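You operate a simulated robot arm through the tools that you are given. There is no shell and no other tool.

You are at the controls of a simulated robot arm. One attempt, no reset.

Task
Get the desk ready: tray out of the locked middle drawer, drawer shut, round lamp and gauge on.
Fine: put the tray on the desk; leave the drawer unlocked. Where these are worked on the way, their far stop is far enough and under half their travel is too little: middle drawer.

Only the result counts: the job must be done as asked and must still hold three seconds after the hand-in. Knocking over, shifting, dropping, spilling or breaking anything else fails it.

Robot
A 6-joint arm with a two-finger gripper, fixed in place. Base frame: the origin is on the floor under the middle of its stand, x ahead of it, y to its left, z up; the work surface is at about z = 760. Readings come in mm, degrees, newtons and seconds.
It reaches about 1298 mm from its shoulder. Its first joint turns from -149.0 to 149.0 degrees. Payload 1.57 kg.
The TCP is the grasp point between the finger pads, 21 mm short of the fingertips. In the tool frame z runs along the fingers and y along their closing line. The gripper opens to 70 mm; its body begins 50 mm behind the TCP.
Orientation is that of the tool frame in the base frame, as a unit quaternion [x, y, z, w]. With the fingers straight down and closing along the base's y, the tool's x points along the base's -x, its y along +y and its z along -z.

Tools
- The arm moves only by the tool move_arm. Its arguments are lists of equal length, an entry for each row: "dp": the shift along the tool's x, y, z in units of 30 mm (1.0 is 30 mm), a list of three; "angular": the turn, a rotation vector about the tool's x, y, z in units of 5 degrees (1.0 is 5 degrees), a list of three. In form: {"dp": [[x, y, z], ...], "angular": [[rx, ry, rz], ...]}. A call has 1 to 20 rows; each row shifts and turns the commanded pose from where the row before left it, along the tool's axes as they then stand. "grip" is the finger opening in mm, from 0 to 70, set as the call begins (left out, the last holds). A call with a number of a shift or a turn outside -1 to 1 is refused whole. Rows are played at 5 a second. More than 50 mm and 8.6 degrees between two rows, or a gripper value outside its range, and nothing of the call is played. Where a pose cannot be reached the arm comes as near as it can. A force on the tool above 40 N (or 10 N above the force at the start of the call, whichever is more), or a blocked arm, ends the call early, and 0.2 s more pass. The fingers move at their own pace (about 64.8 mm/s each) and stop on an object; they squeeze with about 30 N. The grip force told is the motor's: it shows also when the fingers shut on nothing. Time passes only in rows, and 0.2 s behind the last, so rows that do not move let the fingers close. It gives the time, the measured TCP pose, the force on the tool (base axes), the opening and the grip force at its end, in the units of the frame above (readings bear some noise), with the torque about the TCP (base axes, N m) and any sound that the robot's microphone picked up.
- Cameras (640 x 400 px; columns grow to the right, rows downward): "scene" is fixed at [50.5, 500.8, 1310.2]; the picture's right is [-0.66, -0.75, 0.00], its down [-0.26, 0.23, -0.94] and it looks along [0.70, -0.62, -0.35] (base axes); focal length 370 px, centre (320, 200). "wrist" rides on the gripper at [79, 4, -81] in the tool frame; the picture's right is [-0.05, 1.00, 0.00], its down [-0.67, -0.04, -0.75] and it looks along [-0.74, -0.04, 0.67] (tool axes); focal length 256 px, centre (320, 200). There is no depth. A picture from a camera that has moved, and an enlarged one, comes with that camera's place and axes in the base frame and with its lens.
- grab_frame(camera): a new picture of that camera. No time passes.
- raise_lower(by): slides the trunk up (or, below 0, down) by that many mm; the arm rides with it, the base frame stays. It gives what a move gives, with no picture.
- zoom(camera, box): a new picture of the part [left, top, right, bottom] of that camera's present view, enlarged. No time passes.
- finish_job(): hands the job in; it is judged then, once.

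Nothing tells you positions but the pictures and the camera data. Unless the task says otherwise, let go and move clear before handing in.

The tools are called by a JSON object that holds its "name" and its "arguments". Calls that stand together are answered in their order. move_arm: Moves the arm, as the interface text tells. Its arguments: {"type":"object","properties":{"dp":{"type":"array"},"angular":{"type":"array"},"grip":{"type":"number"}},"required":["dp","angular"]} The other tools are called the same way: raise_lower (by) moves the trunk up or down; grab_frame (camera) takes a picture; zoom (camera, box) takes an enlarged picture of a part of a camera's view; finish_job () hands the job in.

At the start:

```text
clock: 0.0
eef_pos: [664.5, -118.2, 1132.8]
orientation: [-0.001, 1.0, 0.0, -0.001]
wrist_force: [-0.1, -0.5, -0.2]
wrist_torque: [0.03, -0.02, -0.02]
opening: 70.0
finger_force: 0.0
trunk travel left (down, up): [-814.0, 156.0]
```

scene: 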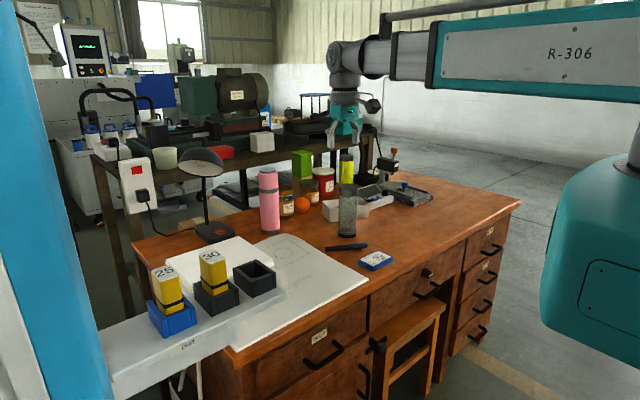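
wrist: 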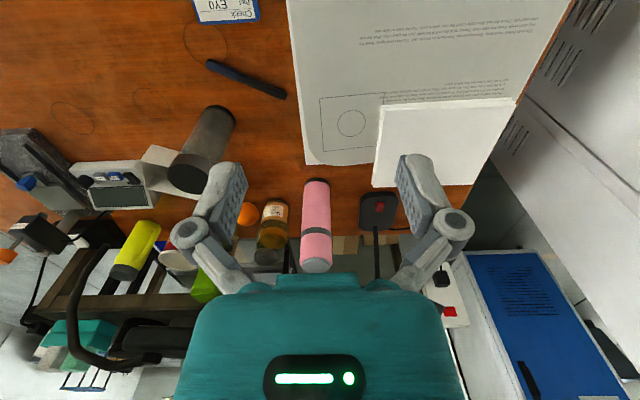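

I see a wooden desk with drawers on its front face, a lamp, several bottles and a machine-like item at the far end. I'll zoom in to find the locked middle drawer, its key, the lamp switch and the gauge.

{"name": "zoom", "arguments": {"camera": "scene", "box": [220, 220, 380, 400]}}

{"name": "zoom", "arguments": {"camera": "scene", "box": [360, 220, 520, 320]}}

{"name": "zoom", "arguments": {"camera": "scene", "box": [300, 140, 440, 228]}}

{"name": "zoom", "arguments": {"camera": "scene", "box": [100, 130, 260, 250]}}

{"name": "zoom", "arguments": {"camera": "scene", "box": [100, 230, 300, 360]}}

```text
2.22 times, centred on (300, 310) of scene
camera zoom: at [50.5, 500.8, 1310.2], right [-0.66, -0.75, 0.0], down [-0.26, 0.23, -0.94], along [0.7, -0.62, -0.35], focal length 822 px, centre (364, -44)
```

zoom: 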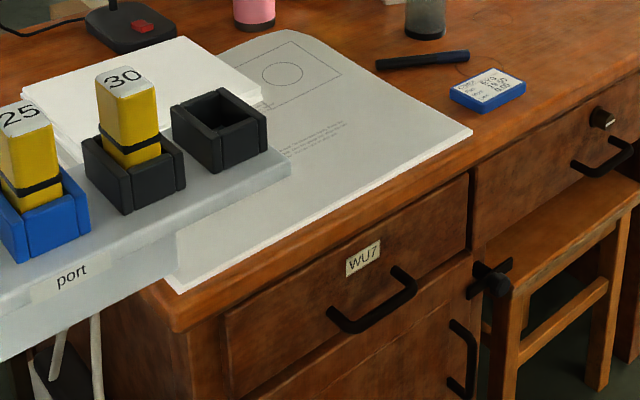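

```text
4.00 times, centred on (440, 270) of scene
camera zoom: at [50.5, 500.8, 1310.2], right [-0.66, -0.75, 0.0], down [-0.26, 0.23, -0.94], along [0.7, -0.62, -0.35], focal length 1480 px, centre (-160, -80)
```

zoom: 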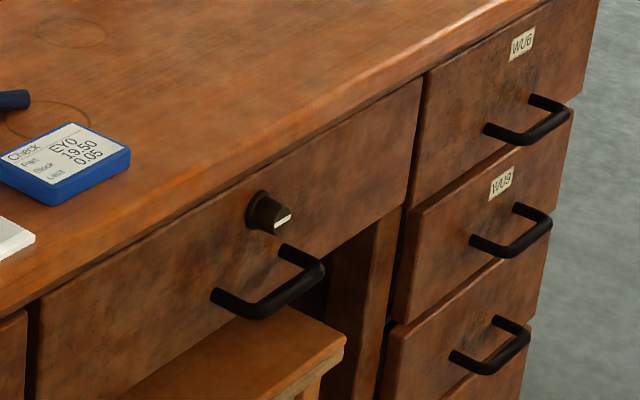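

```text
4.55 times, centred on (370, 184) of scene
camera zoom: at [50.5, 500.8, 1310.2], right [-0.66, -0.75, 0.0], down [-0.26, 0.23, -0.94], along [0.7, -0.62, -0.35], focal length 1682 px, centre (93, 273)
```

zoom: 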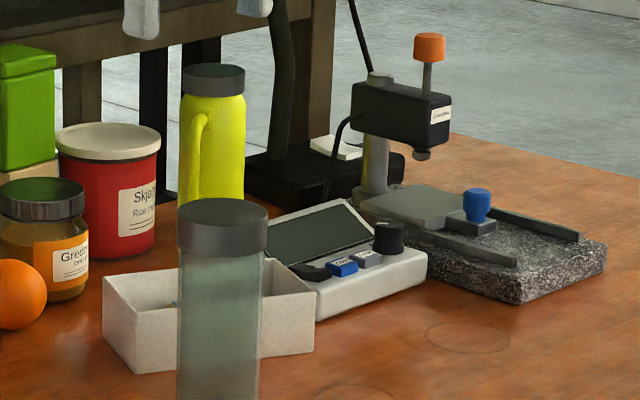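

```text
3.33 times, centred on (180, 190) of scene
camera zoom: at [50.5, 500.8, 1310.2], right [-0.66, -0.75, 0.0], down [-0.26, 0.23, -0.94], along [0.7, -0.62, -0.35], focal length 1233 px, centre (787, 233)
```

zoom: 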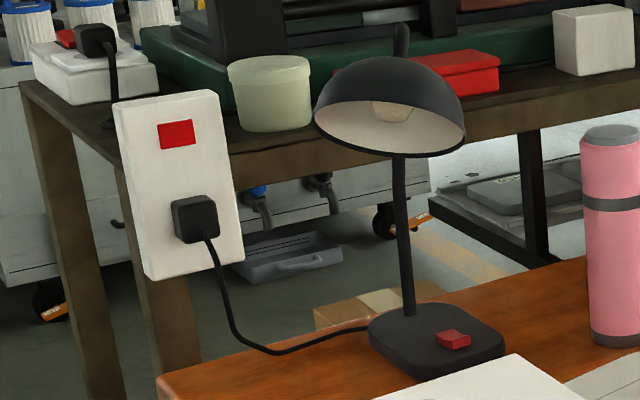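

```text
3.08 times, centred on (200, 295) of scene
camera zoom: at [50.5, 500.8, 1310.2], right [-0.66, -0.75, 0.0], down [-0.26, 0.23, -0.94], along [0.7, -0.62, -0.35], focal length 1138 px, centre (689, -92)
```

zoom: 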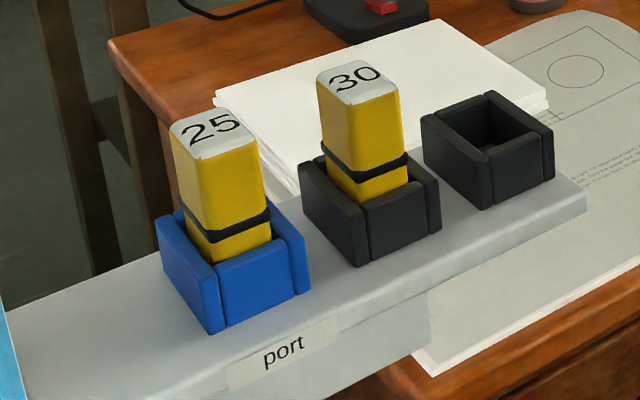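

I can make out the locked drawer in the middle (knob and handle, around x=600, y=-440, z=670), a lamp with a red base switch, a wall outlet with a red rocker, and a display unit next to a granite stand. I'll zoom further on each before moving.

{"name": "zoom", "arguments": {"camera": "scene", "box": [355, 180, 400, 215]}}

{"name": "zoom", "arguments": {"camera": "scene", "box": [375, 140, 440, 210]}}

{"name": "zoom", "arguments": {"camera": "scene", "box": [190, 210, 240, 250]}}

{"name": "zoom", "arguments": {"camera": "scene", "box": [110, 145, 180, 225]}}

{"name": "zoom", "arguments": {"camera": "scene", "box": [405, 255, 455, 310]}}

{"name": "zoom", "arguments": {"camera": "scene", "box": [0, 0, 220, 160]}}

{"name": "zoom", "arguments": {"camera": "scene", "box": [340, 290, 500, 400]}}

```text
11.43 times, centred on (378, 198) of scene
camera zoom: at [50.5, 500.8, 1310.2], right [-0.66, -0.75, 0.0], down [-0.26, 0.23, -0.94], along [0.7, -0.62, -0.35], focal length 4228 px, centre (-337, 229)
```

zoom: 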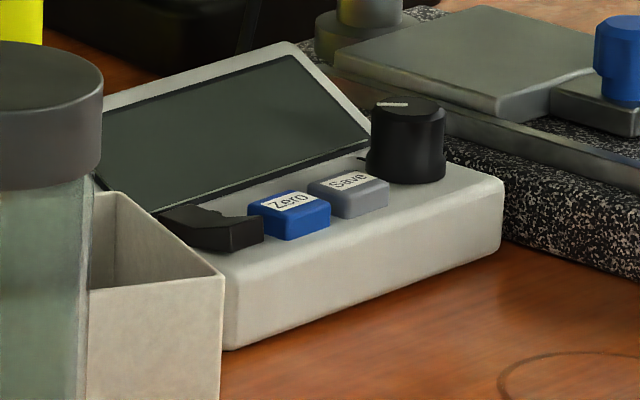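

```text
5.71 times, centred on (408, 175) of scene
camera zoom: at [50.5, 500.8, 1310.2], right [-0.66, -0.75, 0.0], down [-0.26, 0.23, -0.94], along [0.7, -0.62, -0.35], focal length 2114 px, centre (-180, 343)
```

zoom: 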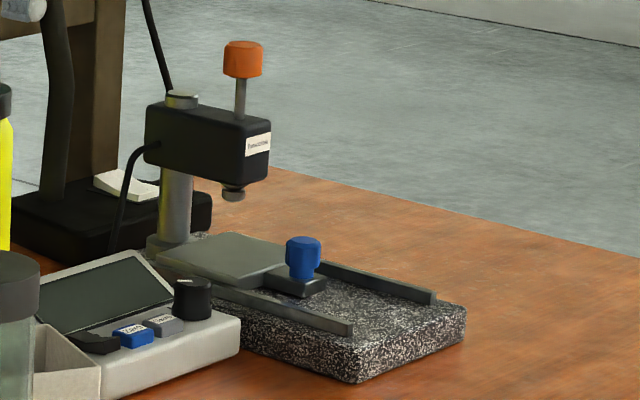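

```text
10.00 times, centred on (215, 230) of scene
camera zoom: at [50.5, 500.8, 1310.2], right [-0.66, -0.75, 0.0], down [-0.26, 0.23, -0.94], along [0.7, -0.62, -0.35], focal length 3700 px, centre (1370, -100)
```

zoom: 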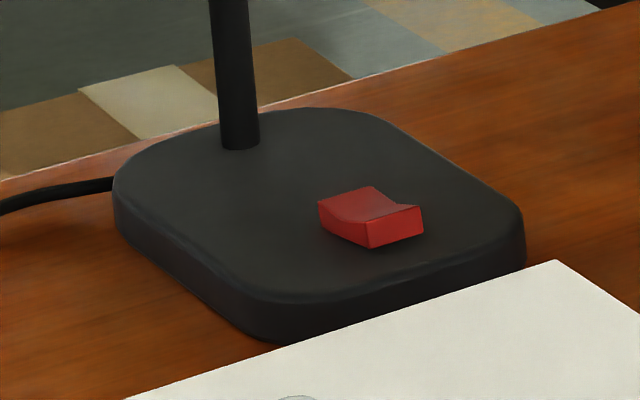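

```text
5.00 times, centred on (145, 185) of scene
camera zoom: at [50.5, 500.8, 1310.2], right [-0.66, -0.75, 0.0], down [-0.26, 0.23, -0.94], along [0.7, -0.62, -0.35], focal length 1850 px, centre (1195, 275)
```

zoom: 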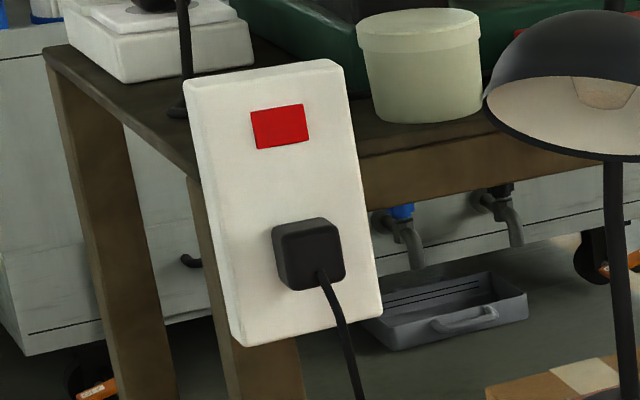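

```text
7.27 times, centred on (430, 282) of scene
camera zoom: at [50.5, 500.8, 1310.2], right [-0.66, -0.75, 0.0], down [-0.26, 0.23, -0.94], along [0.7, -0.62, -0.35], focal length 2691 px, centre (-480, -400)
```

zoom: 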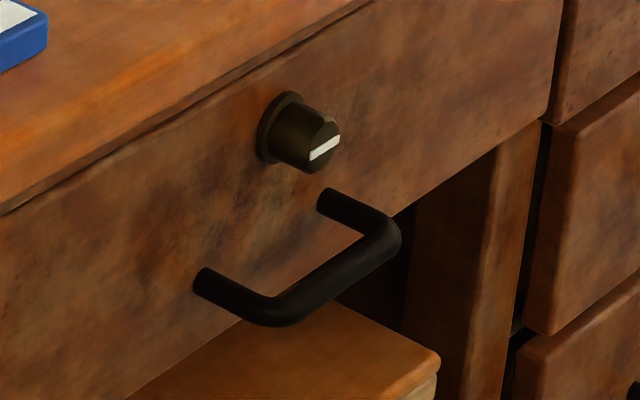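

```text
2.50 times, centred on (110, 80) of scene
camera zoom: at [50.5, 500.8, 1310.2], right [-0.66, -0.75, 0.0], down [-0.26, 0.23, -0.94], along [0.7, -0.62, -0.35], focal length 925 px, centre (845, 500)
```

zoom: 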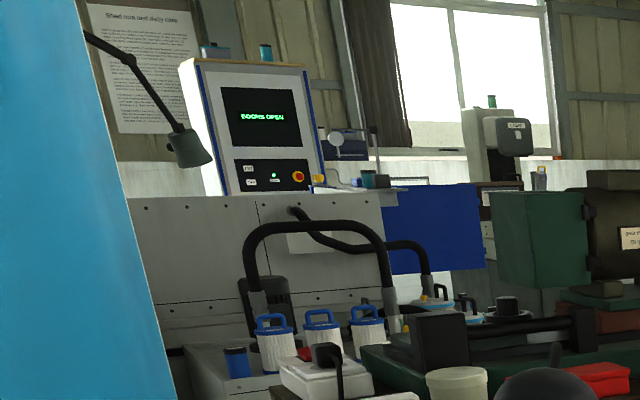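

```text
3.64 times, centred on (420, 345) of scene
camera zoom: at [50.5, 500.8, 1310.2], right [-0.66, -0.75, 0.0], down [-0.26, 0.23, -0.94], along [0.7, -0.62, -0.35], focal length 1345 px, centre (-44, -327)
```

zoom: 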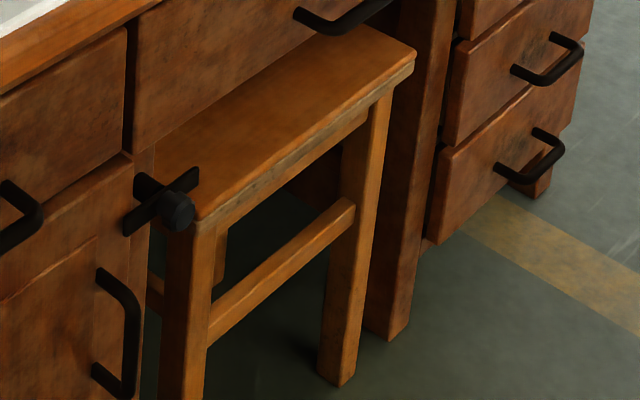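

The middle drawer has a turn-knob lock with a white mark, and the gauge display unit has a black rocker beside Zero and Save. I'll first swing the arm back and to the right, clear of the desk, so I can look at the drawer front.

{"name": "move_arm", "arguments": {"dp": [[0.8, -0.95, 0], [0.8, -0.95, 0], [0.8, -0.95, 0], [0.8, -0.95, 0], [0.8, -0.95, 0], [0.8, -0.95, 0], [0.8, -0.95, 0], [0.8, -0.95, 0], [0.8, -0.95, 0], [0.8, -0.95, 0], [0.8, -0.95, 0]], "angular": [[0, 0, 0], [0, 0, 0], [0, 0, 0], [0, 0, 0], [0, 0, 0], [0, 0, 0], [0, 0, 0], [0, 0, 0], [0, 0, 0], [0, 0, 0], [0, 0, 0]]}}

```text
clock: 2.4
eef_pos: [401.5, -431.8, 1132.0]
orientation: [0.0, 1.0, 0.0, -0.001]
wrist_force: [0.2, 0.3, -0.1]
wrist_torque: [-0.01, 0.01, -0.01]
opening: 70.1
finger_force: 0.0
trunk travel left (down, up): [-814.0, 156.0]
```

{"name": "grab_frame", "arguments": {"camera": "scene"}}

{"name": "grab_frame", "arguments": {"camera": "wrist"}}

```text
taken
```

scene: 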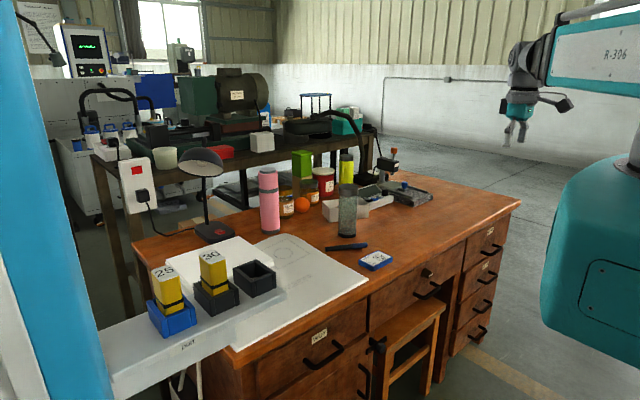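

```text
taken
camera wrist: at [322.3, -427.8, 1213.8], right [0.05, 1.0, 0.0], down [0.67, -0.04, 0.75], along [0.74, -0.04, -0.67], focal length 256 px, centre (320, 200)
```

wrist: 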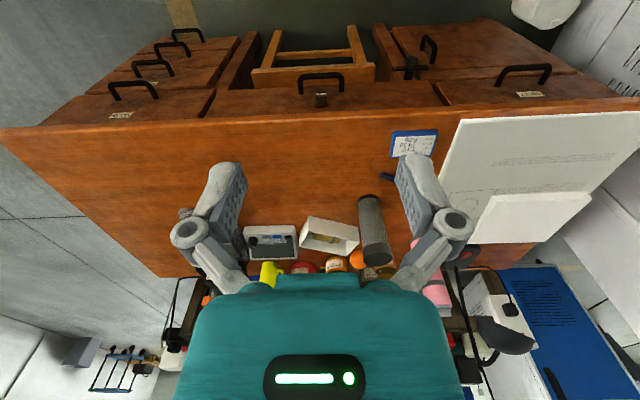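

I'm now in front of the drawer side with the tool pointing down. I'll zoom on the drawer knob and the gauge unit from here.

{"name": "zoom", "arguments": {"camera": "wrist", "box": [290, 60, 360, 120]}}

{"name": "zoom", "arguments": {"camera": "wrist", "box": [230, 200, 380, 280]}}

{"name": "zoom", "arguments": {"camera": "wrist", "box": [420, 220, 560, 320]}}

```text
6.67 times, centred on (325, 90) of wrist
camera zoom: at [322.3, -427.8, 1213.8], right [0.05, 1.0, 0.0], down [0.67, -0.04, 0.75], along [0.74, -0.04, -0.67], focal length 1707 px, centre (287, 933)
```

zoom: 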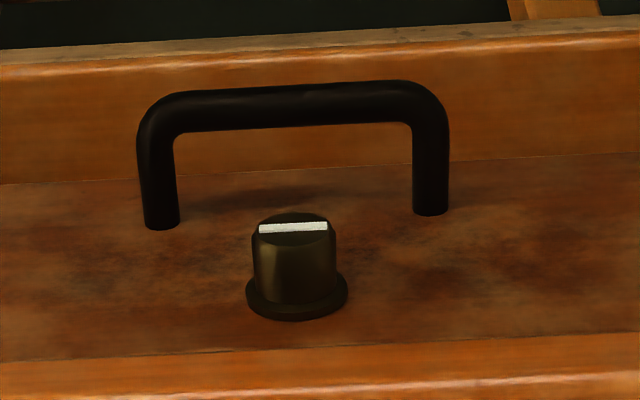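

```text
4.27 times, centred on (305, 240) of wrist
camera zoom: at [322.3, -427.8, 1213.8], right [0.05, 1.0, 0.0], down [0.67, -0.04, 0.75], along [0.74, -0.04, -0.67], focal length 1092 px, centre (384, 29)
```

zoom: 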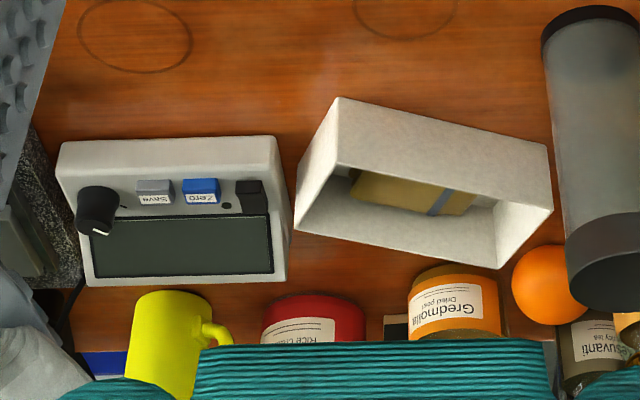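

```text
4.00 times, centred on (490, 270) of wrist
camera zoom: at [322.3, -427.8, 1213.8], right [0.05, 1.0, 0.0], down [0.67, -0.04, 0.75], along [0.74, -0.04, -0.67], focal length 1024 px, centre (-360, -80)
```

zoom: 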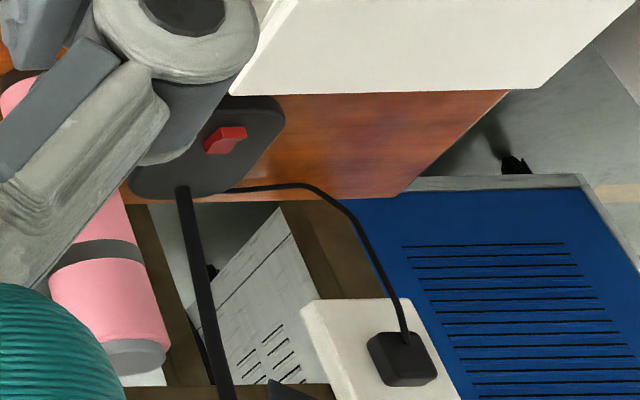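

The knob's white line is horizontal, with the knob face at about (580, -439, 670) and the handle bar at about (568, -438, 607). I'll turn the tool so the fingers point horizontally at the drawer (+x) with the camera on top.

{"name": "move_arm", "arguments": {"dp": [[0, 0, 0], [0, 0, 0], [0, 0, 0], [0, 0, 0], [0, 0, 0], [0, 0, 0], [0, 0, 0], [0, 0, 0], [0, 0, 0], [0, 0, 0], [0, 0, 0], [0, 0, 0], [0, 0, 0]], "angular": [[0.979, 0, -0.979], [0.979, 0, -0.979], [0.979, 0, -0.979], [0.979, 0, -0.979], [0.979, 0, -0.979], [0.979, 0, -0.979], [0.979, 0, -0.979], [0.979, 0, -0.979], [0.979, 0, -0.979], [0.979, 0, -0.979], [0.979, 0, -0.979], [0.979, 0, -0.979], [0.979, 0, -0.979]]}}

```text
clock: 5.2
eef_pos: [465.3, -498.0, 1224.3]
orientation: [-0.5, 0.707, -0.5, -0.001]
wrist_force: [-0.7, -0.7, -0.4]
wrist_torque: [0.0, 0.01, 0.0]
opening: 70.2
finger_force: 0.0
out of reach, approached as far as the arm can: row 3, 4, 5, 6, 7, 8, 9, 10, 11, 12, 13
trunk travel left (down, up): [-814.0, 156.0]
```

The orientation is on its way, but the arm is too folded here, so the TCP drifted a bit. I'll finish the turn and then check the pose.

{"name": "move_arm", "arguments": {"dp": [[0, 0, 0], [0, 0, 0], [0, 0, 0], [0, 0, 0], [0, 0, 0], [0, 0, 0], [0, 0, 0], [0, 0, 0], [0, 0, 0], [0, 0, 0], [0, 0, 0], [0, 0, 0], [0, 0, 0]], "angular": [[0.979, 0, -0.979], [0.979, 0, -0.979], [0.979, 0, -0.979], [0.979, 0, -0.979], [0.979, 0, -0.979], [0.979, 0, -0.979], [0.979, 0, -0.979], [0.979, 0, -0.979], [0.979, 0, -0.979], [0.979, 0, -0.979], [0.979, 0, -0.979], [0.979, 0, -0.979], [0.979, 0, -0.979]]}}

{"name": "grab_frame", "arguments": {"camera": "scene"}}

{"name": "grab_frame", "arguments": {"camera": "wrist"}}

```text
clock: 8.0
eef_pos: [485.4, -501.4, 1268.0]
orientation: [0.602, -0.524, 0.602, 0.004]
wrist_force: [-0.4, -0.3, 0.0]
wrist_torque: [0.03, -0.01, 0.02]
opening: 70.1
finger_force: 0.0
out of reach, approached as far as the arm can: row 1, 2, 3, 4, 5, 6, 7, 8, 9, 10, 11, 12, 13
trunk travel left (down, up): [-814.0, 156.0]
```

```text
taken
```

scene: 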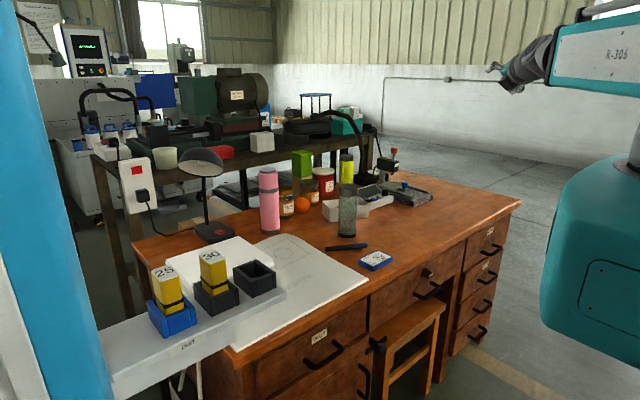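

```text
taken
camera wrist: at [403.3, -501.9, 1345.1], right [-0.62, -0.41, -0.66], down [-0.33, 0.91, -0.26], along [0.71, 0.06, -0.7], focal length 256 px, centre (320, 200)
```

wrist: 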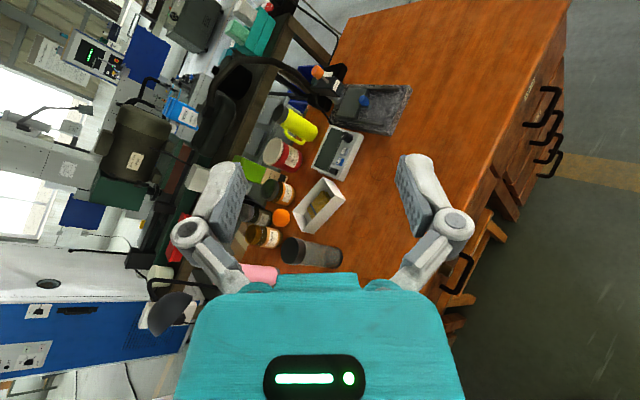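

The turn stalled because this spot is too close to the shoulder. I'll move downward, away from the shoulder height, and see whether the commanded orientation is then reached.

{"name": "move_arm", "arguments": {"dp": [[-1, 0, 0], [-1, 0, 0], [-1, 0, 0], [-1, 0, 0], [-1, 0, 0]], "angular": [[0, 0, 0], [0, 0, 0], [0, 0, 0], [0, 0, 0], [0, 0, 0]]}}

```text
clock: 9.2
eef_pos: [555.0, -433.7, 1266.9]
orientation: [0.603, -0.525, 0.6, 0.004]
wrist_force: [1.1, 0.8, 0.4]
wrist_torque: [-0.02, 0.02, -0.03]
opening: 70.0
finger_force: 0.1
out of reach, approached as far as the arm can: row 1, 2, 3, 4, 5
trunk travel left (down, up): [-814.0, 156.0]
```

The arm follows only partly, so I'll keep lowering in a small step and watch how the pose responds.

{"name": "move_arm", "arguments": {"dp": [[-1, 0, 0], [-1, 0, 0], [-1, 0, 0], [-1, 0, 0], [-1, 0, 0]], "angular": [[0, 0, 0], [0, 0, 0], [0, 0, 0], [0, 0, 0], [0, 0, 0]]}}

{"name": "grab_frame", "arguments": {"camera": "scene"}}

```text
clock: 10.4
eef_pos: [614.4, -349.5, 1267.9]
orientation: [0.602, -0.526, 0.601, 0.005]
wrist_force: [-0.9, 0.0, 0.3]
wrist_torque: [0.0, -0.01, -0.01]
opening: 69.9
finger_force: 0.1
out of reach, approached as far as the arm can: row 1, 2, 3, 4, 5
trunk travel left (down, up): [-814.0, 156.0]
```

```text
taken
```

scene: 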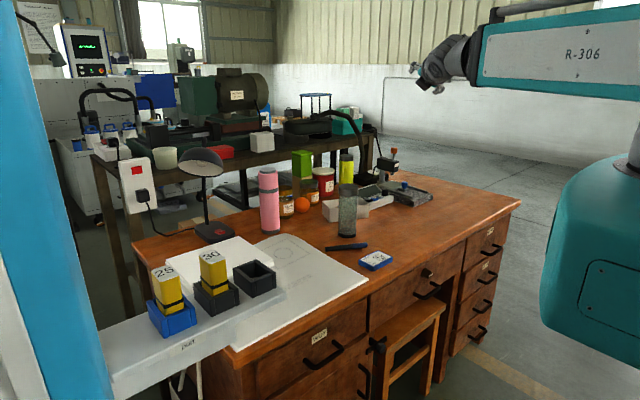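

The arm turns out to keep its wrist at a fixed height (about z=1314), so only the trunk sets the height, and it has a minimum fold radius. I'll finish the turn to horizontal here, letting the TCP rise to the wrist level.

{"name": "move_arm", "arguments": {"dp": [[0.13, -0.11, -0.05], [0.14, -0.1, -0.04], [0.15, -0.09, -0.04], [0.16, -0.08, -0.03], [0.165, -0.06, -0.03], [0.17, -0.05, -0.02], [0.175, -0.03, -0.015], [0.178, -0.02, -0.01], [0.178, -0.01, 0]], "angular": [[0.997, 0, -0.997], [0.997, 0, -0.997], [0.997, 0, -0.997], [0.997, 0, -0.997], [0.997, 0, -0.997], [0.997, 0, -0.997], [0.997, 0, -0.997], [0.997, 0, -0.997], [0.997, 0, -0.997]]}}

{"name": "grab_frame", "arguments": {"camera": "scene"}}

{"name": "grab_frame", "arguments": {"camera": "wrist"}}

```text
clock: 12.4
eef_pos: [708.7, -137.1, 1316.9]
orientation: [0.706, -0.086, 0.7, 0.062]
wrist_force: [-0.1, -0.1, 0.5]
wrist_torque: [-0.02, 0.0, 0.01]
opening: 70.0
finger_force: 0.0
out of reach, approached as far as the arm can: row 1, 2, 3, 4, 5, 6, 7, 8, 9
trunk travel left (down, up): [-814.0, 156.0]
```

```text
taken
```

scene: 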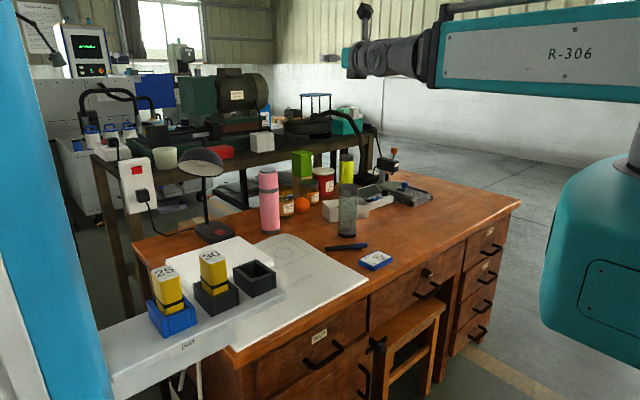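

```text
taken
camera wrist: at [630.4, -128.1, 1396.6], right [-0.21, -0.97, -0.09], down [-0.72, 0.21, -0.66], along [0.66, -0.07, -0.75], focal length 256 px, centre (320, 200)
```

wrist: 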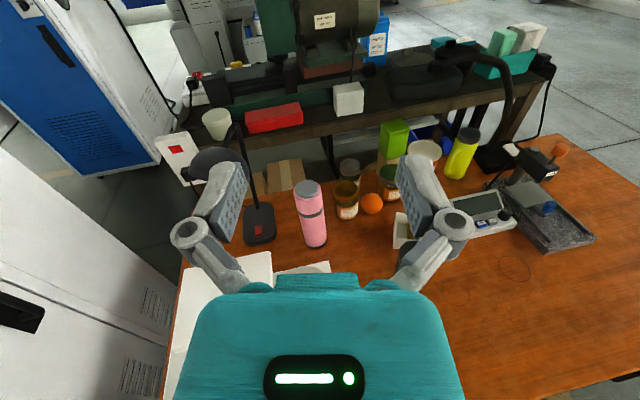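

The tool is now nearly horizontal and lined up with the arm. I'll test whether the arm can change height by itself with a small downward step.

{"name": "move_arm", "arguments": {"dp": [[-1, 0, 0.3], [-1, 0, 0.3]], "angular": [[0, 0, 0], [0, 0, 0]]}}

{"name": "zoom", "arguments": {"camera": "scene", "box": [320, 0, 640, 200]}}

```text
clock: 13.0
eef_pos: [731.5, -119.7, 1316.2]
orientation: [0.708, -0.075, 0.7, 0.05]
wrist_force: [0.3, 0.2, 1.5]
wrist_torque: [-0.01, 0.0, -0.05]
opening: 70.2
finger_force: 0.0
out of reach, approached as far as the arm can: row 1, 2
trunk travel left (down, up): [-814.0, 156.0]
```

```text
2.00 times, centred on (480, 100) of scene
camera zoom: at [50.5, 500.8, 1310.2], right [-0.66, -0.75, 0.0], down [-0.26, 0.23, -0.94], along [0.7, -0.62, -0.35], focal length 740 px, centre (0, 400)
```

zoom: 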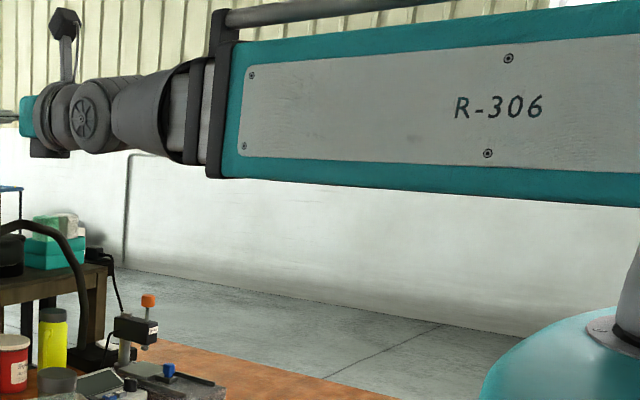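

The boom is a telescoping arm at fixed height, so it works like a cylindrical robot: the trunk sets z and the wrist sets orientation. I'll pitch the tool back down about the wrist point to leave this singular pose. The camera then ends up on the far side, ready for a camera-on-top approach.

{"name": "move_arm", "arguments": {"dp": [[-0.526, 0, -0.023], [-0.526, 0, -0.023], [-0.526, 0, -0.023], [-0.526, 0, -0.023], [-0.526, 0, -0.023], [-0.526, 0, -0.023], [-0.526, 0, -0.023], [-0.526, 0, -0.023], [-0.526, 0, -0.023], [-0.526, 0, -0.023], [-0.526, 0, -0.023], [-0.526, 0, -0.023], [-0.526, 0, -0.023], [-0.526, 0, -0.023], [-0.526, 0, -0.023], [-0.526, 0, -0.023], [-0.526, 0, -0.023], [-0.526, 0, -0.023]], "angular": [[0, -1, 0], [0, -1, 0], [0, -1, 0], [0, -1, 0], [0, -1, 0], [0, -1, 0], [0, -1, 0], [0, -1, 0], [0, -1, 0], [0, -1, 0], [0, -1, 0], [0, -1, 0], [0, -1, 0], [0, -1, 0], [0, -1, 0], [0, -1, 0], [0, -1, 0], [0, -1, 0]]}}

{"name": "grab_frame", "arguments": {"camera": "scene"}}

```text
clock: 16.8
eef_pos: [558.3, -16.4, 1133.3]
orientation: [0.996, -0.088, -0.006, -0.018]
wrist_force: [-0.5, 0.5, -0.8]
wrist_torque: [0.02, -0.01, 0.01]
opening: 70.2
finger_force: 0.1
out of reach, approached as far as the arm can: row 2, 3, 4, 5, 6, 7, 8, 9, 10, 11, 13, 14, 16
trunk travel left (down, up): [-814.0, 156.0]
```

```text
taken
```

scene: 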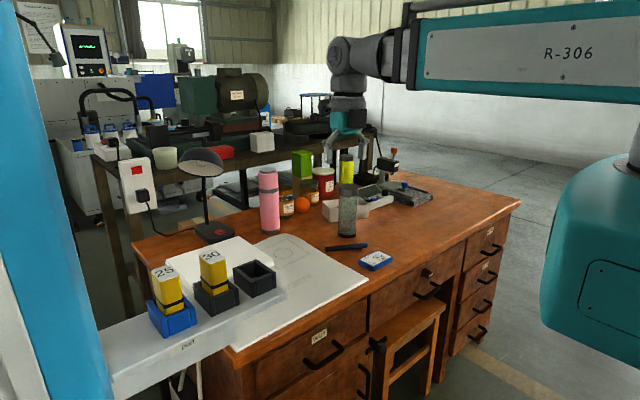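

The tool is pointing down again at (558, -16). I'll straighten the yaw and swing over to a spot in front of the middle drawer at about (420, -439).

{"name": "move_arm", "arguments": {"dp": [[0, 0, 0], [0, 0, 0], [0, 0, 0], [-0.1, 0.94, 0], [-0.1, 0.94, 0], [-0.1, 0.94, 0], [-0.1, 0.94, 0], [-0.1, 0.94, 0], [-0.1, 0.94, 0], [-0.1, 0.94, 0], [-0.1, 0.94, 0], [-0.543, 0.94, 0], [-0.543, 0.94, 0], [-0.543, 0.94, 0], [-0.543, 0.94, 0], [-0.543, 0.94, 0], [-0.543, 0.94, 0], [-0.543, 0.94, 0]], "angular": [[0, 0, -0.673], [0, 0, -0.673], [0, 0, -0.673], [0, 0, 0], [0, 0, 0], [0, 0, 0], [0, 0, 0], [0, 0, 0], [0, 0, 0], [0, 0, 0], [0, 0, 0], [0, 0, 0], [0, 0, 0], [0, 0, 0], [0, 0, 0], [0, 0, 0], [0, 0, 0], [0, 0, 0]]}}

{"name": "grab_frame", "arguments": {"camera": "wrist"}}

```text
clock: 20.6
eef_pos: [536.9, 1.7, 1132.7]
orientation: [0.997, -0.07, -0.006, -0.015]
wrist_force: [0.1, 0.0, 0.1]
wrist_torque: [0.01, -0.06, 0.0]
opening: 69.9
finger_force: 0.0
out of reach, approached as far as the arm can: row 1, 2, 3, 4, 5, 6, 7, 8, 9, 10, 11, 12, 13, 14, 15, 16, 17, 18
trunk travel left (down, up): [-814.0, 156.0]
```

```text
taken
camera wrist: at [615.3, -16.1, 1212.8], right [-0.19, -0.98, -0.03], down [-0.65, 0.11, 0.75], along [-0.74, 0.16, -0.66], focal length 256 px, centre (320, 200)
```

wrist: 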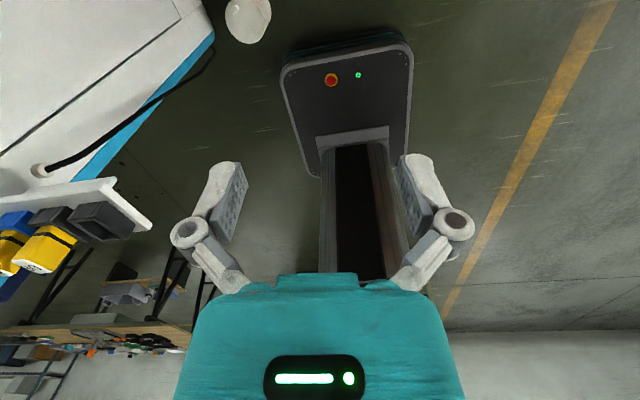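

The wrist roll is at its limit with the camera on the far side, so I'll unwind it by about 172° back to the starting roll. After that I'll approach the drawer with the camera on the left and the fingers closing vertically.

{"name": "move_arm", "arguments": {"dp": [[0, 0, 0], [0, 0, 0], [0, 0, 0], [0, 0, 0], [0, 0, 0], [0, 0, 0], [0, 0, 0], [0, 0, 0], [0, 0, 0], [0, 0, 0], [0, 0, 0], [0, 0, 0], [0, 0, 0], [0, 0, 0], [0, 0, 0], [0, 0, 0], [0, 0, 0], [0, 0, 0]], "angular": [[0, 0, 1], [0, 0, 1], [0, 0, 1], [0, 0, 1], [0, 0, 1], [0, 0, 1], [0, 0, 1], [0, 0, 1], [0, 0, 1], [0, 0, 1], [0, 0, 1], [0, 0, 1], [0, 0, 1], [0, 0, 1], [0, 0, 1], [0, 0, 1], [0, 0, 1], [0, 0, 1]]}}

{"name": "move_arm", "arguments": {"dp": [[0, 0, 0], [0, 0, 0], [0, 0, 0], [0, 0, 0], [0, 0, 0], [0, 0, 0], [0, 0, 0], [0, 0, 0], [0, 0, 0], [0, 0, 0], [0, 0, 0], [0, 0, 0], [0, 0, 0], [0, 0, 0], [0, 0, 0], [0, 0, 0]], "angular": [[0, 0, 1], [0, 0, 1], [0, 0, 1], [0, 0, 1], [0, 0, 1], [0, 0, 1], [0, 0, 1], [0, 0, 1], [0, 0, 1], [0, 0, 1], [0, 0, 1], [0, 0, 1], [0, 0, 1], [0, 0, 1], [0, 0, 1], [0, 0, 1]]}}

```text
clock: 24.4
eef_pos: [537.6, 2.6, 1133.9]
orientation: [-0.658, 0.753, 0.014, 0.007]
wrist_force: [0.8, 0.6, -0.3]
wrist_torque: [0.01, -0.02, 0.0]
opening: 69.8
finger_force: 0.2
out of reach, approached as far as the arm can: row 15
trunk travel left (down, up): [-814.0, 156.0]
```

```text
clock: 27.8
eef_pos: [537.4, 3.2, 1132.4]
orientation: [-0.021, 1.0, 0.016, -0.003]
wrist_force: [-0.3, 0.4, 0.8]
wrist_torque: [-0.01, 0.0, -0.02]
opening: 70.1
finger_force: 0.1
trunk travel left (down, up): [-814.0, 156.0]
```

The roll is unwound. Next I'll swing the arm, tool down, to in front of the drawer at (340, -439).

{"name": "move_arm", "arguments": {"dp": [[0, -0.92, 0], [0, -0.92, 0], [0, -0.92, 0], [0, -0.92, 0], [0, -0.92, 0], [0, -0.92, 0], [0.45, -0.92, 0], [0.45, -0.92, 0], [0.45, -0.92, 0], [0.45, -0.92, 0], [0.45, -0.92, 0], [0.85, -0.92, 0], [0.85, -0.92, 0], [0.85, -0.92, 0], [0.85, -0.92, 0], [0.85, -0.92, 0]], "angular": [[0, 0, 0], [0, 0, 0], [0, 0, 0], [0, 0, 0], [0, 0, 0], [0, 0, 0], [0, 0, 0], [0, 0, 0], [0, 0, 0], [0, 0, 0], [0, 0, 0], [0, 0, 0], [0, 0, 0], [0, 0, 0], [0, 0, 0], [0, 0, 0]]}}

```text
clock: 31.2
eef_pos: [357.7, -448.6, 1132.8]
orientation: [-0.02, 1.0, 0.016, -0.004]
wrist_force: [-0.5, 0.0, 0.2]
wrist_torque: [0.03, -0.02, 0.01]
opening: 70.0
finger_force: 0.0
out of reach, approached as far as the arm can: row 3, 9, 13
trunk travel left (down, up): [-814.0, 156.0]
```

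I'm in front of the drawer with the tool down. I'll turn the tool about the wrist so the fingers point at +x and close vertically, with the camera on the left.

{"name": "move_arm", "arguments": {"dp": [[-0.504, 0.465, -0.039], [-0.504, 0.465, -0.039], [-0.504, 0.465, -0.039], [-0.504, 0.465, -0.039], [-0.504, 0.465, -0.039], [-0.504, 0.465, -0.039], [-0.504, 0.465, -0.039], [-0.504, 0.465, -0.039], [-0.504, 0.465, -0.039], [-0.504, 0.465, -0.039], [-0.504, 0.465, -0.039], [-0.504, 0.465, -0.039], [-0.504, 0.465, -0.039], [-0.504, 0.465, -0.039], [-0.504, 0.465, -0.039]], "angular": [[-0.924, -0.924, 0.924], [-0.924, -0.924, 0.924], [-0.924, -0.924, 0.924], [-0.924, -0.924, 0.924], [-0.924, -0.924, 0.924], [-0.924, -0.924, 0.924], [-0.924, -0.924, 0.924], [-0.924, -0.924, 0.924], [-0.924, -0.924, 0.924], [-0.924, -0.924, 0.924], [-0.924, -0.924, 0.924], [-0.924, -0.924, 0.924], [-0.924, -0.924, 0.924], [-0.924, -0.924, 0.924], [-0.924, -0.924, 0.924]]}}

{"name": "grab_frame", "arguments": {"camera": "scene"}}

{"name": "grab_frame", "arguments": {"camera": "wrist"}}

```text
clock: 34.4
eef_pos: [542.2, -443.1, 1317.0]
orientation: [0.5, 0.503, 0.516, 0.479]
wrist_force: [0.2, -1.0, -0.4]
wrist_torque: [-0.01, 0.01, -0.01]
opening: 69.6
finger_force: 0.2
out of reach, approached as far as the arm can: row 14
trunk travel left (down, up): [-814.0, 156.0]
```

```text
taken
```

scene: 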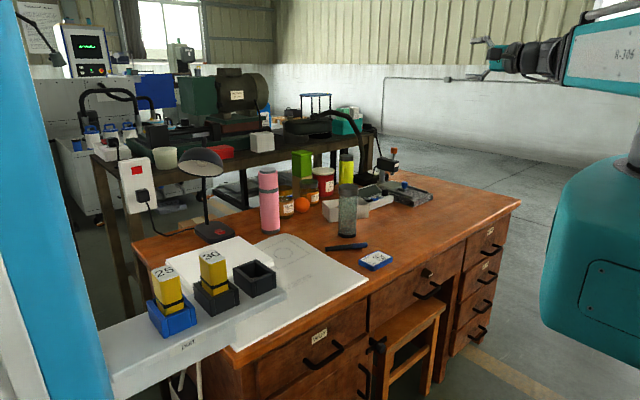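

```text
taken
camera wrist: at [458.1, -367.7, 1325.0], right [0.01, -0.09, 1.0], down [-0.72, -0.69, -0.05], along [0.7, -0.71, -0.07], focal length 256 px, centre (320, 200)
```

wrist: 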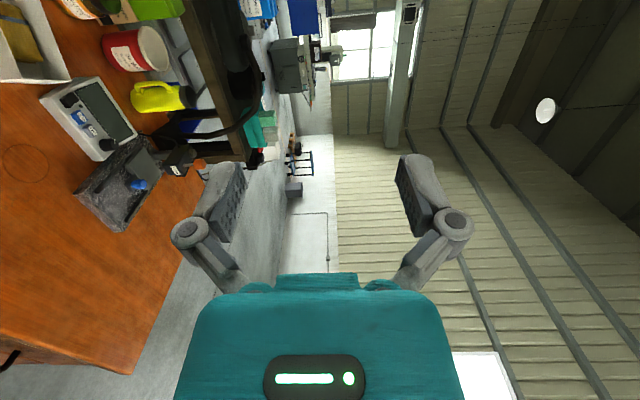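

The fingers now point at the drawer and close vertically. I'll trim the orientation, back off slightly, and lower the trunk to knob height in stages.

{"name": "move_arm", "arguments": {"dp": [[0.05, 0, -0.45], [0.05, 0, -0.45], [0, 0, 0]], "angular": [[-0.05, -0.23, -0.2], [-0.04, -0.23, -0.19], [0, 0, 0]]}}

{"name": "raise_lower", "arguments": {"by": -400}}

{"name": "grab_frame", "arguments": {"camera": "scene"}}

{"name": "grab_frame", "arguments": {"camera": "wrist"}}

```text
clock: 35.2
eef_pos: [514.8, -442.2, 1316.7]
orientation: [0.5, 0.501, 0.5, 0.5]
wrist_force: [0.1, 0.5, 0.2]
wrist_torque: [0.0, 0.01, 0.0]
opening: 70.1
finger_force: 0.0
trunk travel left (down, up): [-814.0, 156.0]
```

```text
clock: 39.0
eef_pos: [514.3, -441.7, 917.9]
orientation: [0.499, 0.502, 0.5, 0.5]
wrist_force: [0.0, -0.2, 0.4]
wrist_torque: [-0.03, 0.0, -0.01]
opening: 69.9
finger_force: 0.0
trunk travel left (down, up): [-414.0, 556.0]
```

```text
taken
```

scene: 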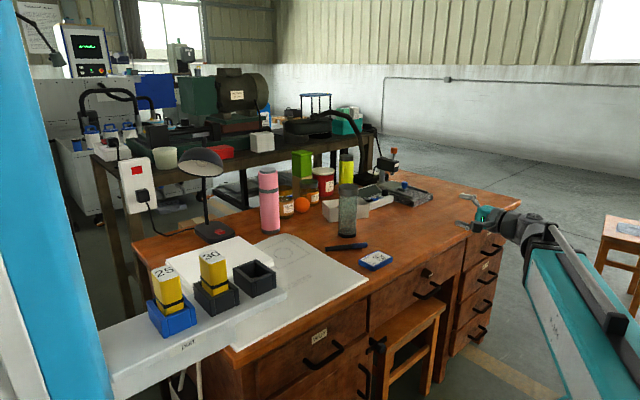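

```text
taken
camera wrist: at [433.6, -363.0, 922.9], right [0.0, -0.05, 1.0], down [-0.74, -0.67, -0.03], along [0.67, -0.74, -0.04], focal length 256 px, centre (320, 200)
```

wrist: 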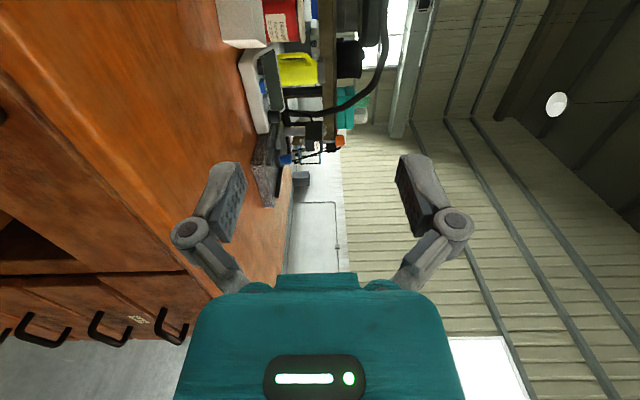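

All clear so far. I'll lower to knob height (z≈670) with the gripper still 40 mm or more in front of the handle.

{"name": "raise_lower", "arguments": {"by": -247}}

{"name": "grab_frame", "arguments": {"camera": "scene"}}

{"name": "grab_frame", "arguments": {"camera": "wrist"}}

```text
clock: 41.6
eef_pos: [514.8, -440.6, 671.5]
orientation: [0.499, 0.501, 0.5, 0.5]
wrist_force: [0.5, -0.2, -0.3]
wrist_torque: [-0.02, 0.0, 0.03]
opening: 70.0
finger_force: 0.1
trunk travel left (down, up): [-167.0, 803.0]
```

```text
taken
```

scene: 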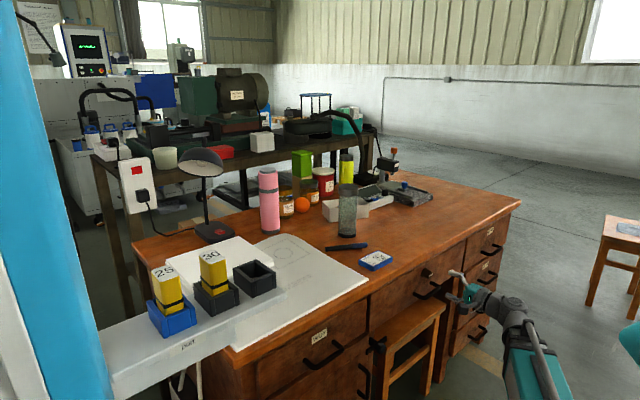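

```text
taken
camera wrist: at [433.6, -362.9, 675.9], right [0.0, -0.05, 1.0], down [-0.74, -0.67, -0.03], along [0.67, -0.74, -0.04], focal length 256 px, centre (320, 200)
```

wrist: 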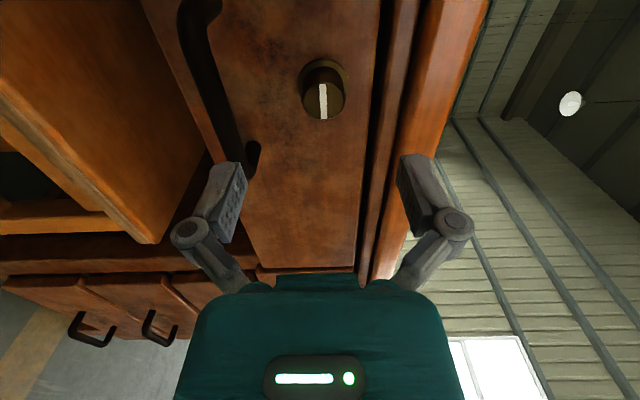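

The knob is straight ahead at about (579, -436, 674). I'll zoom in to judge its depth and the drawer face before gripping.

{"name": "zoom", "arguments": {"camera": "wrist", "box": [240, 20, 400, 140]}}

{"name": "zoom", "arguments": {"camera": "scene", "box": [400, 240, 500, 320]}}

```text
3.33 times, centred on (320, 80) of wrist
camera zoom: at [433.6, -362.9, 675.9], right [0.0, -0.05, 1.0], down [-0.74, -0.67, -0.03], along [0.67, -0.74, -0.04], focal length 853 px, centre (320, 600)
```

zoom: 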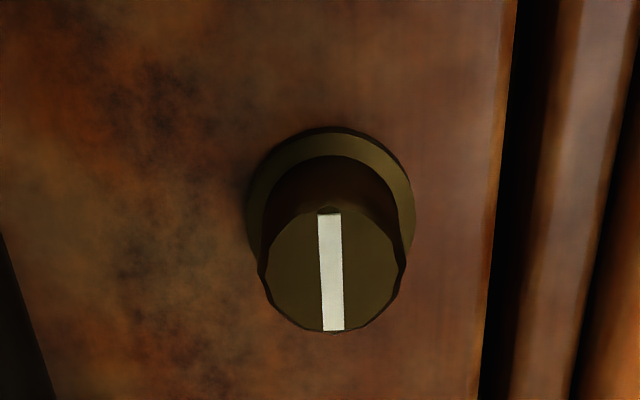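

```text
5.00 times, centred on (450, 280) of scene
camera zoom: at [50.5, 500.8, 1310.2], right [-0.66, -0.75, 0.0], down [-0.26, 0.23, -0.94], along [0.7, -0.62, -0.35], focal length 1850 px, centre (-330, -200)
```

zoom: 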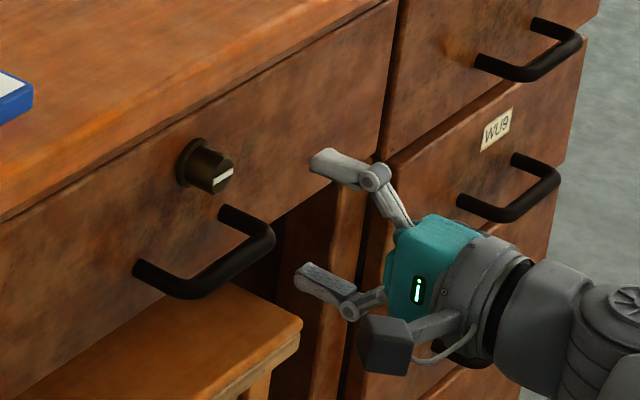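

Knob face is at x≈579 and the flange and drawer face at about 602–605. I'll nudge up 2.5 mm, centre on the knob, move in and stop the fingertips short of the flange.

{"name": "raise_lower", "arguments": {"by": 2.5}}

{"name": "move_arm", "arguments": {"dp": [[0.15, 0, 0.3], [0, 0, 0.6], [0, 0, 0.6], [0, 0, 0.57], [0, 0, 0]], "angular": [[0, 0, 0], [0, 0, 0], [0, 0, 0], [0, 0, 0], [0, 0, 0]]}}

{"name": "grab_frame", "arguments": {"camera": "wrist"}}

{"name": "zoom", "arguments": {"camera": "scene", "box": [400, 240, 500, 320]}}

```text
clock: 42.1
eef_pos: [515.2, -441.8, 674.0]
orientation: [0.499, 0.5, 0.5, 0.5]
wrist_force: [0.1, -0.1, -0.1]
wrist_torque: [-0.01, 0.01, -0.01]
opening: 69.8
finger_force: 0.0
trunk travel left (down, up): [-169.0, 801.0]
```

```text
clock: 43.3
eef_pos: [578.8, -437.6, 673.9]
orientation: [0.499, 0.501, 0.499, 0.5]
wrist_force: [-0.3, -0.5, 0.7]
wrist_torque: [0.02, 0.0, 0.0]
opening: 70.2
finger_force: 0.1
trunk travel left (down, up): [-169.0, 801.0]
```

```text
taken
camera wrist: at [497.3, -358.8, 678.3], right [0.0, -0.05, 1.0], down [-0.74, -0.67, -0.03], along [0.67, -0.74, -0.04], focal length 256 px, centre (320, 200)
```

wrist: 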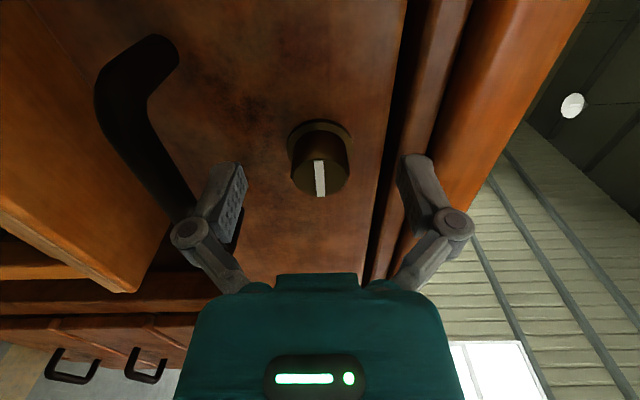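

```text
5.00 times, centred on (450, 280) of scene
camera zoom: at [50.5, 500.8, 1310.2], right [-0.66, -0.75, 0.0], down [-0.26, 0.23, -0.94], along [0.7, -0.62, -0.35], focal length 1850 px, centre (-330, -200)
```

zoom: 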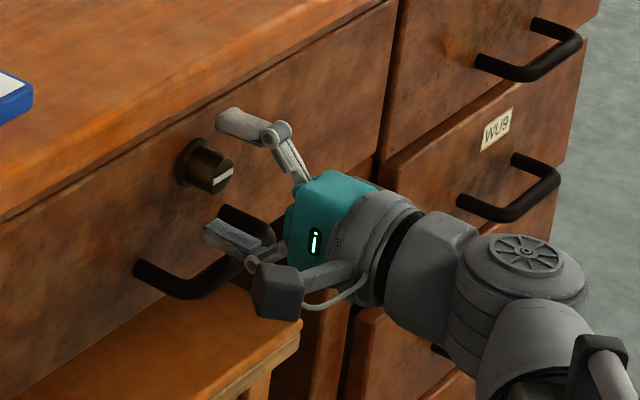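

The TCP sits right at the knob face centre, with the tips reaching just short of the flange. I'll close on the knob.

{"name": "move_arm", "arguments": {"dp": [[0, 0, 0], [0, 0, 0], [0, 0, 0], [0, 0, 0], [0, 0, 0]], "angular": [[0, 0, 0], [0, 0, 0], [0, 0, 0], [0, 0, 0], [0, 0, 0]], "grip": 0}}

{"name": "grab_frame", "arguments": {"camera": "wrist"}}

```text
clock: 44.5
eef_pos: [577.3, -436.8, 673.9]
orientation: [0.499, 0.5, 0.5, 0.5]
wrist_force: [-5.7, 1.5, -4.5]
wrist_torque: [0.01, 0.04, -0.11]
opening: 26.8
finger_force: 31.9
trunk travel left (down, up): [-169.0, 801.0]
```

```text
taken
camera wrist: at [496.9, -358.8, 678.2], right [0.0, -0.05, 1.0], down [-0.74, -0.67, -0.03], along [0.67, -0.74, -0.04], focal length 256 px, centre (320, 200)
```

wrist: 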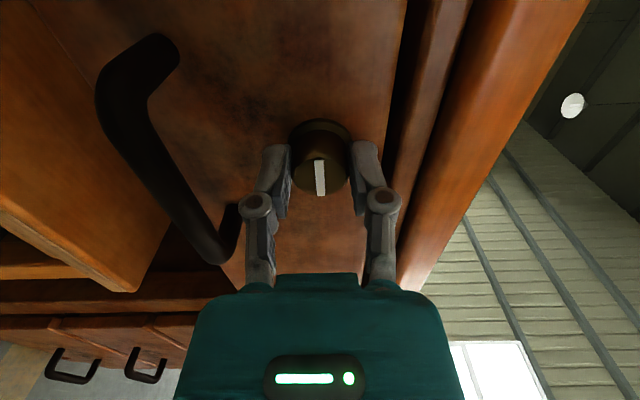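

I have the knob gripped (26.8 mm). I'll try a small clockwise turn (+10°) and check the torque for a stop.

{"name": "move_arm", "arguments": {"dp": [[0, 0, 0], [0, 0, 0], [0, 0, 0]], "angular": [[0, 0, 0.7], [0, 0, 0.7], [0, 0, 0.7]]}}

{"name": "zoom", "arguments": {"camera": "wrist", "box": [240, 80, 400, 200]}}

```text
clock: 45.3
eef_pos: [576.7, -437.6, 673.8]
orientation: [0.543, 0.453, 0.543, 0.453]
wrist_force: [3.3, -0.5, 1.4]
wrist_torque: [-0.43, -0.02, 0.01]
opening: 26.7
finger_force: 32.0
trunk travel left (down, up): [-169.0, 801.0]
```

```text
3.33 times, centred on (320, 140) of wrist
camera zoom: at [495.9, -360.9, 692.8], right [0.0, -0.23, 0.97], down [-0.74, -0.65, -0.16], along [0.67, -0.72, -0.17], focal length 853 px, centre (320, 400)
```

zoom: 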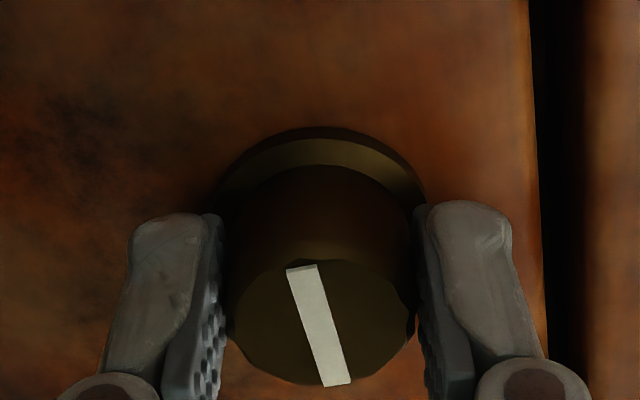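

The mark stayed put while the fingers turned, so clockwise is against the stop. I'll go back and turn counter-clockwise.

{"name": "move_arm", "arguments": {"dp": [[0, 0, 0], [0, 0, 0], [0, 0, 0], [0, 0, 0], [0, 0, 0], [0, 0, 0]], "angular": [[0, 0, -0.7], [0, 0, -0.7], [0, 0, -0.7], [0, 0, -0.7], [0, 0, -0.7], [0, 0, -0.7]]}}

{"name": "zoom", "arguments": {"camera": "wrist", "box": [240, 80, 400, 200]}}

```text
clock: 46.7
eef_pos: [577.3, -437.3, 674.8]
orientation: [0.451, 0.545, 0.451, 0.544]
wrist_force: [-1.9, -2.6, -0.9]
wrist_torque: [0.02, -0.05, -0.04]
opening: 26.7
finger_force: 32.1
trunk travel left (down, up): [-169.0, 801.0]
```

```text
3.33 times, centred on (320, 140) of wrist
camera zoom: at [495.4, -359.4, 663.5], right [0.0, 0.13, 0.99], down [-0.74, -0.66, 0.09], along [0.67, -0.74, 0.1], focal length 853 px, centre (320, 400)
```

zoom: 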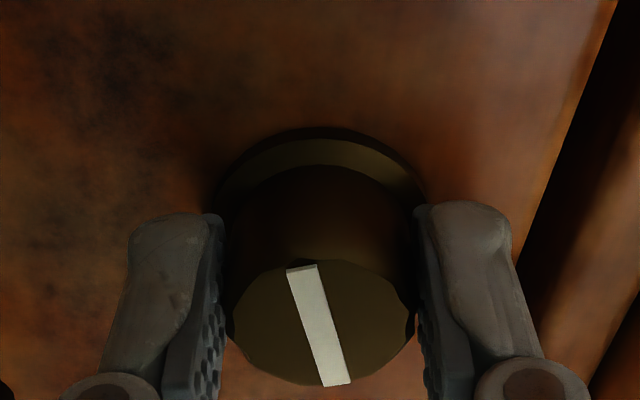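

Counter-clockwise turns the knob with the fingers. I'll keep going in steps.

{"name": "move_arm", "arguments": {"dp": [[0, 0, 0], [0, 0, 0], [0, 0, 0], [0, 0, 0], [0, 0, 0], [0, 0, 0], [0, 0, 0], [0, 0, 0], [0, 0, 0], [0, 0, 0]], "angular": [[0, 0, -0.9], [0, 0, -0.9], [0, 0, -0.9], [0, 0, -0.9], [0, 0, -0.9], [0, 0, -0.9], [0, 0, -0.9], [0, 0, -0.9], [0, 0, -0.9], [0, 0, -0.9]]}}

{"name": "zoom", "arguments": {"camera": "wrist", "box": [240, 80, 400, 200]}}

```text
clock: 48.9
eef_pos: [578.4, -437.3, 672.9]
orientation: [0.209, 0.677, 0.209, 0.675]
wrist_force: [1.3, -3.3, -14.1]
wrist_torque: [0.0, 0.94, 0.42]
opening: 26.6
finger_force: 31.7
trunk travel left (down, up): [-169.0, 801.0]
```

```text
3.33 times, centred on (320, 140) of wrist
camera zoom: at [496.2, -390.4, 610.2], right [0.0, 0.79, 0.61], down [-0.74, -0.41, 0.53], along [0.67, -0.45, 0.59], focal length 853 px, centre (320, 400)
```

zoom: 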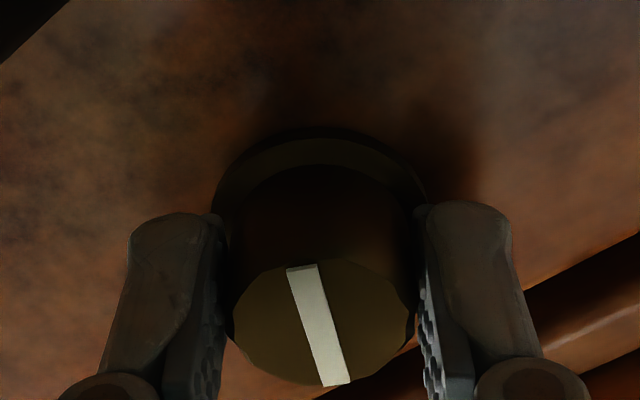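

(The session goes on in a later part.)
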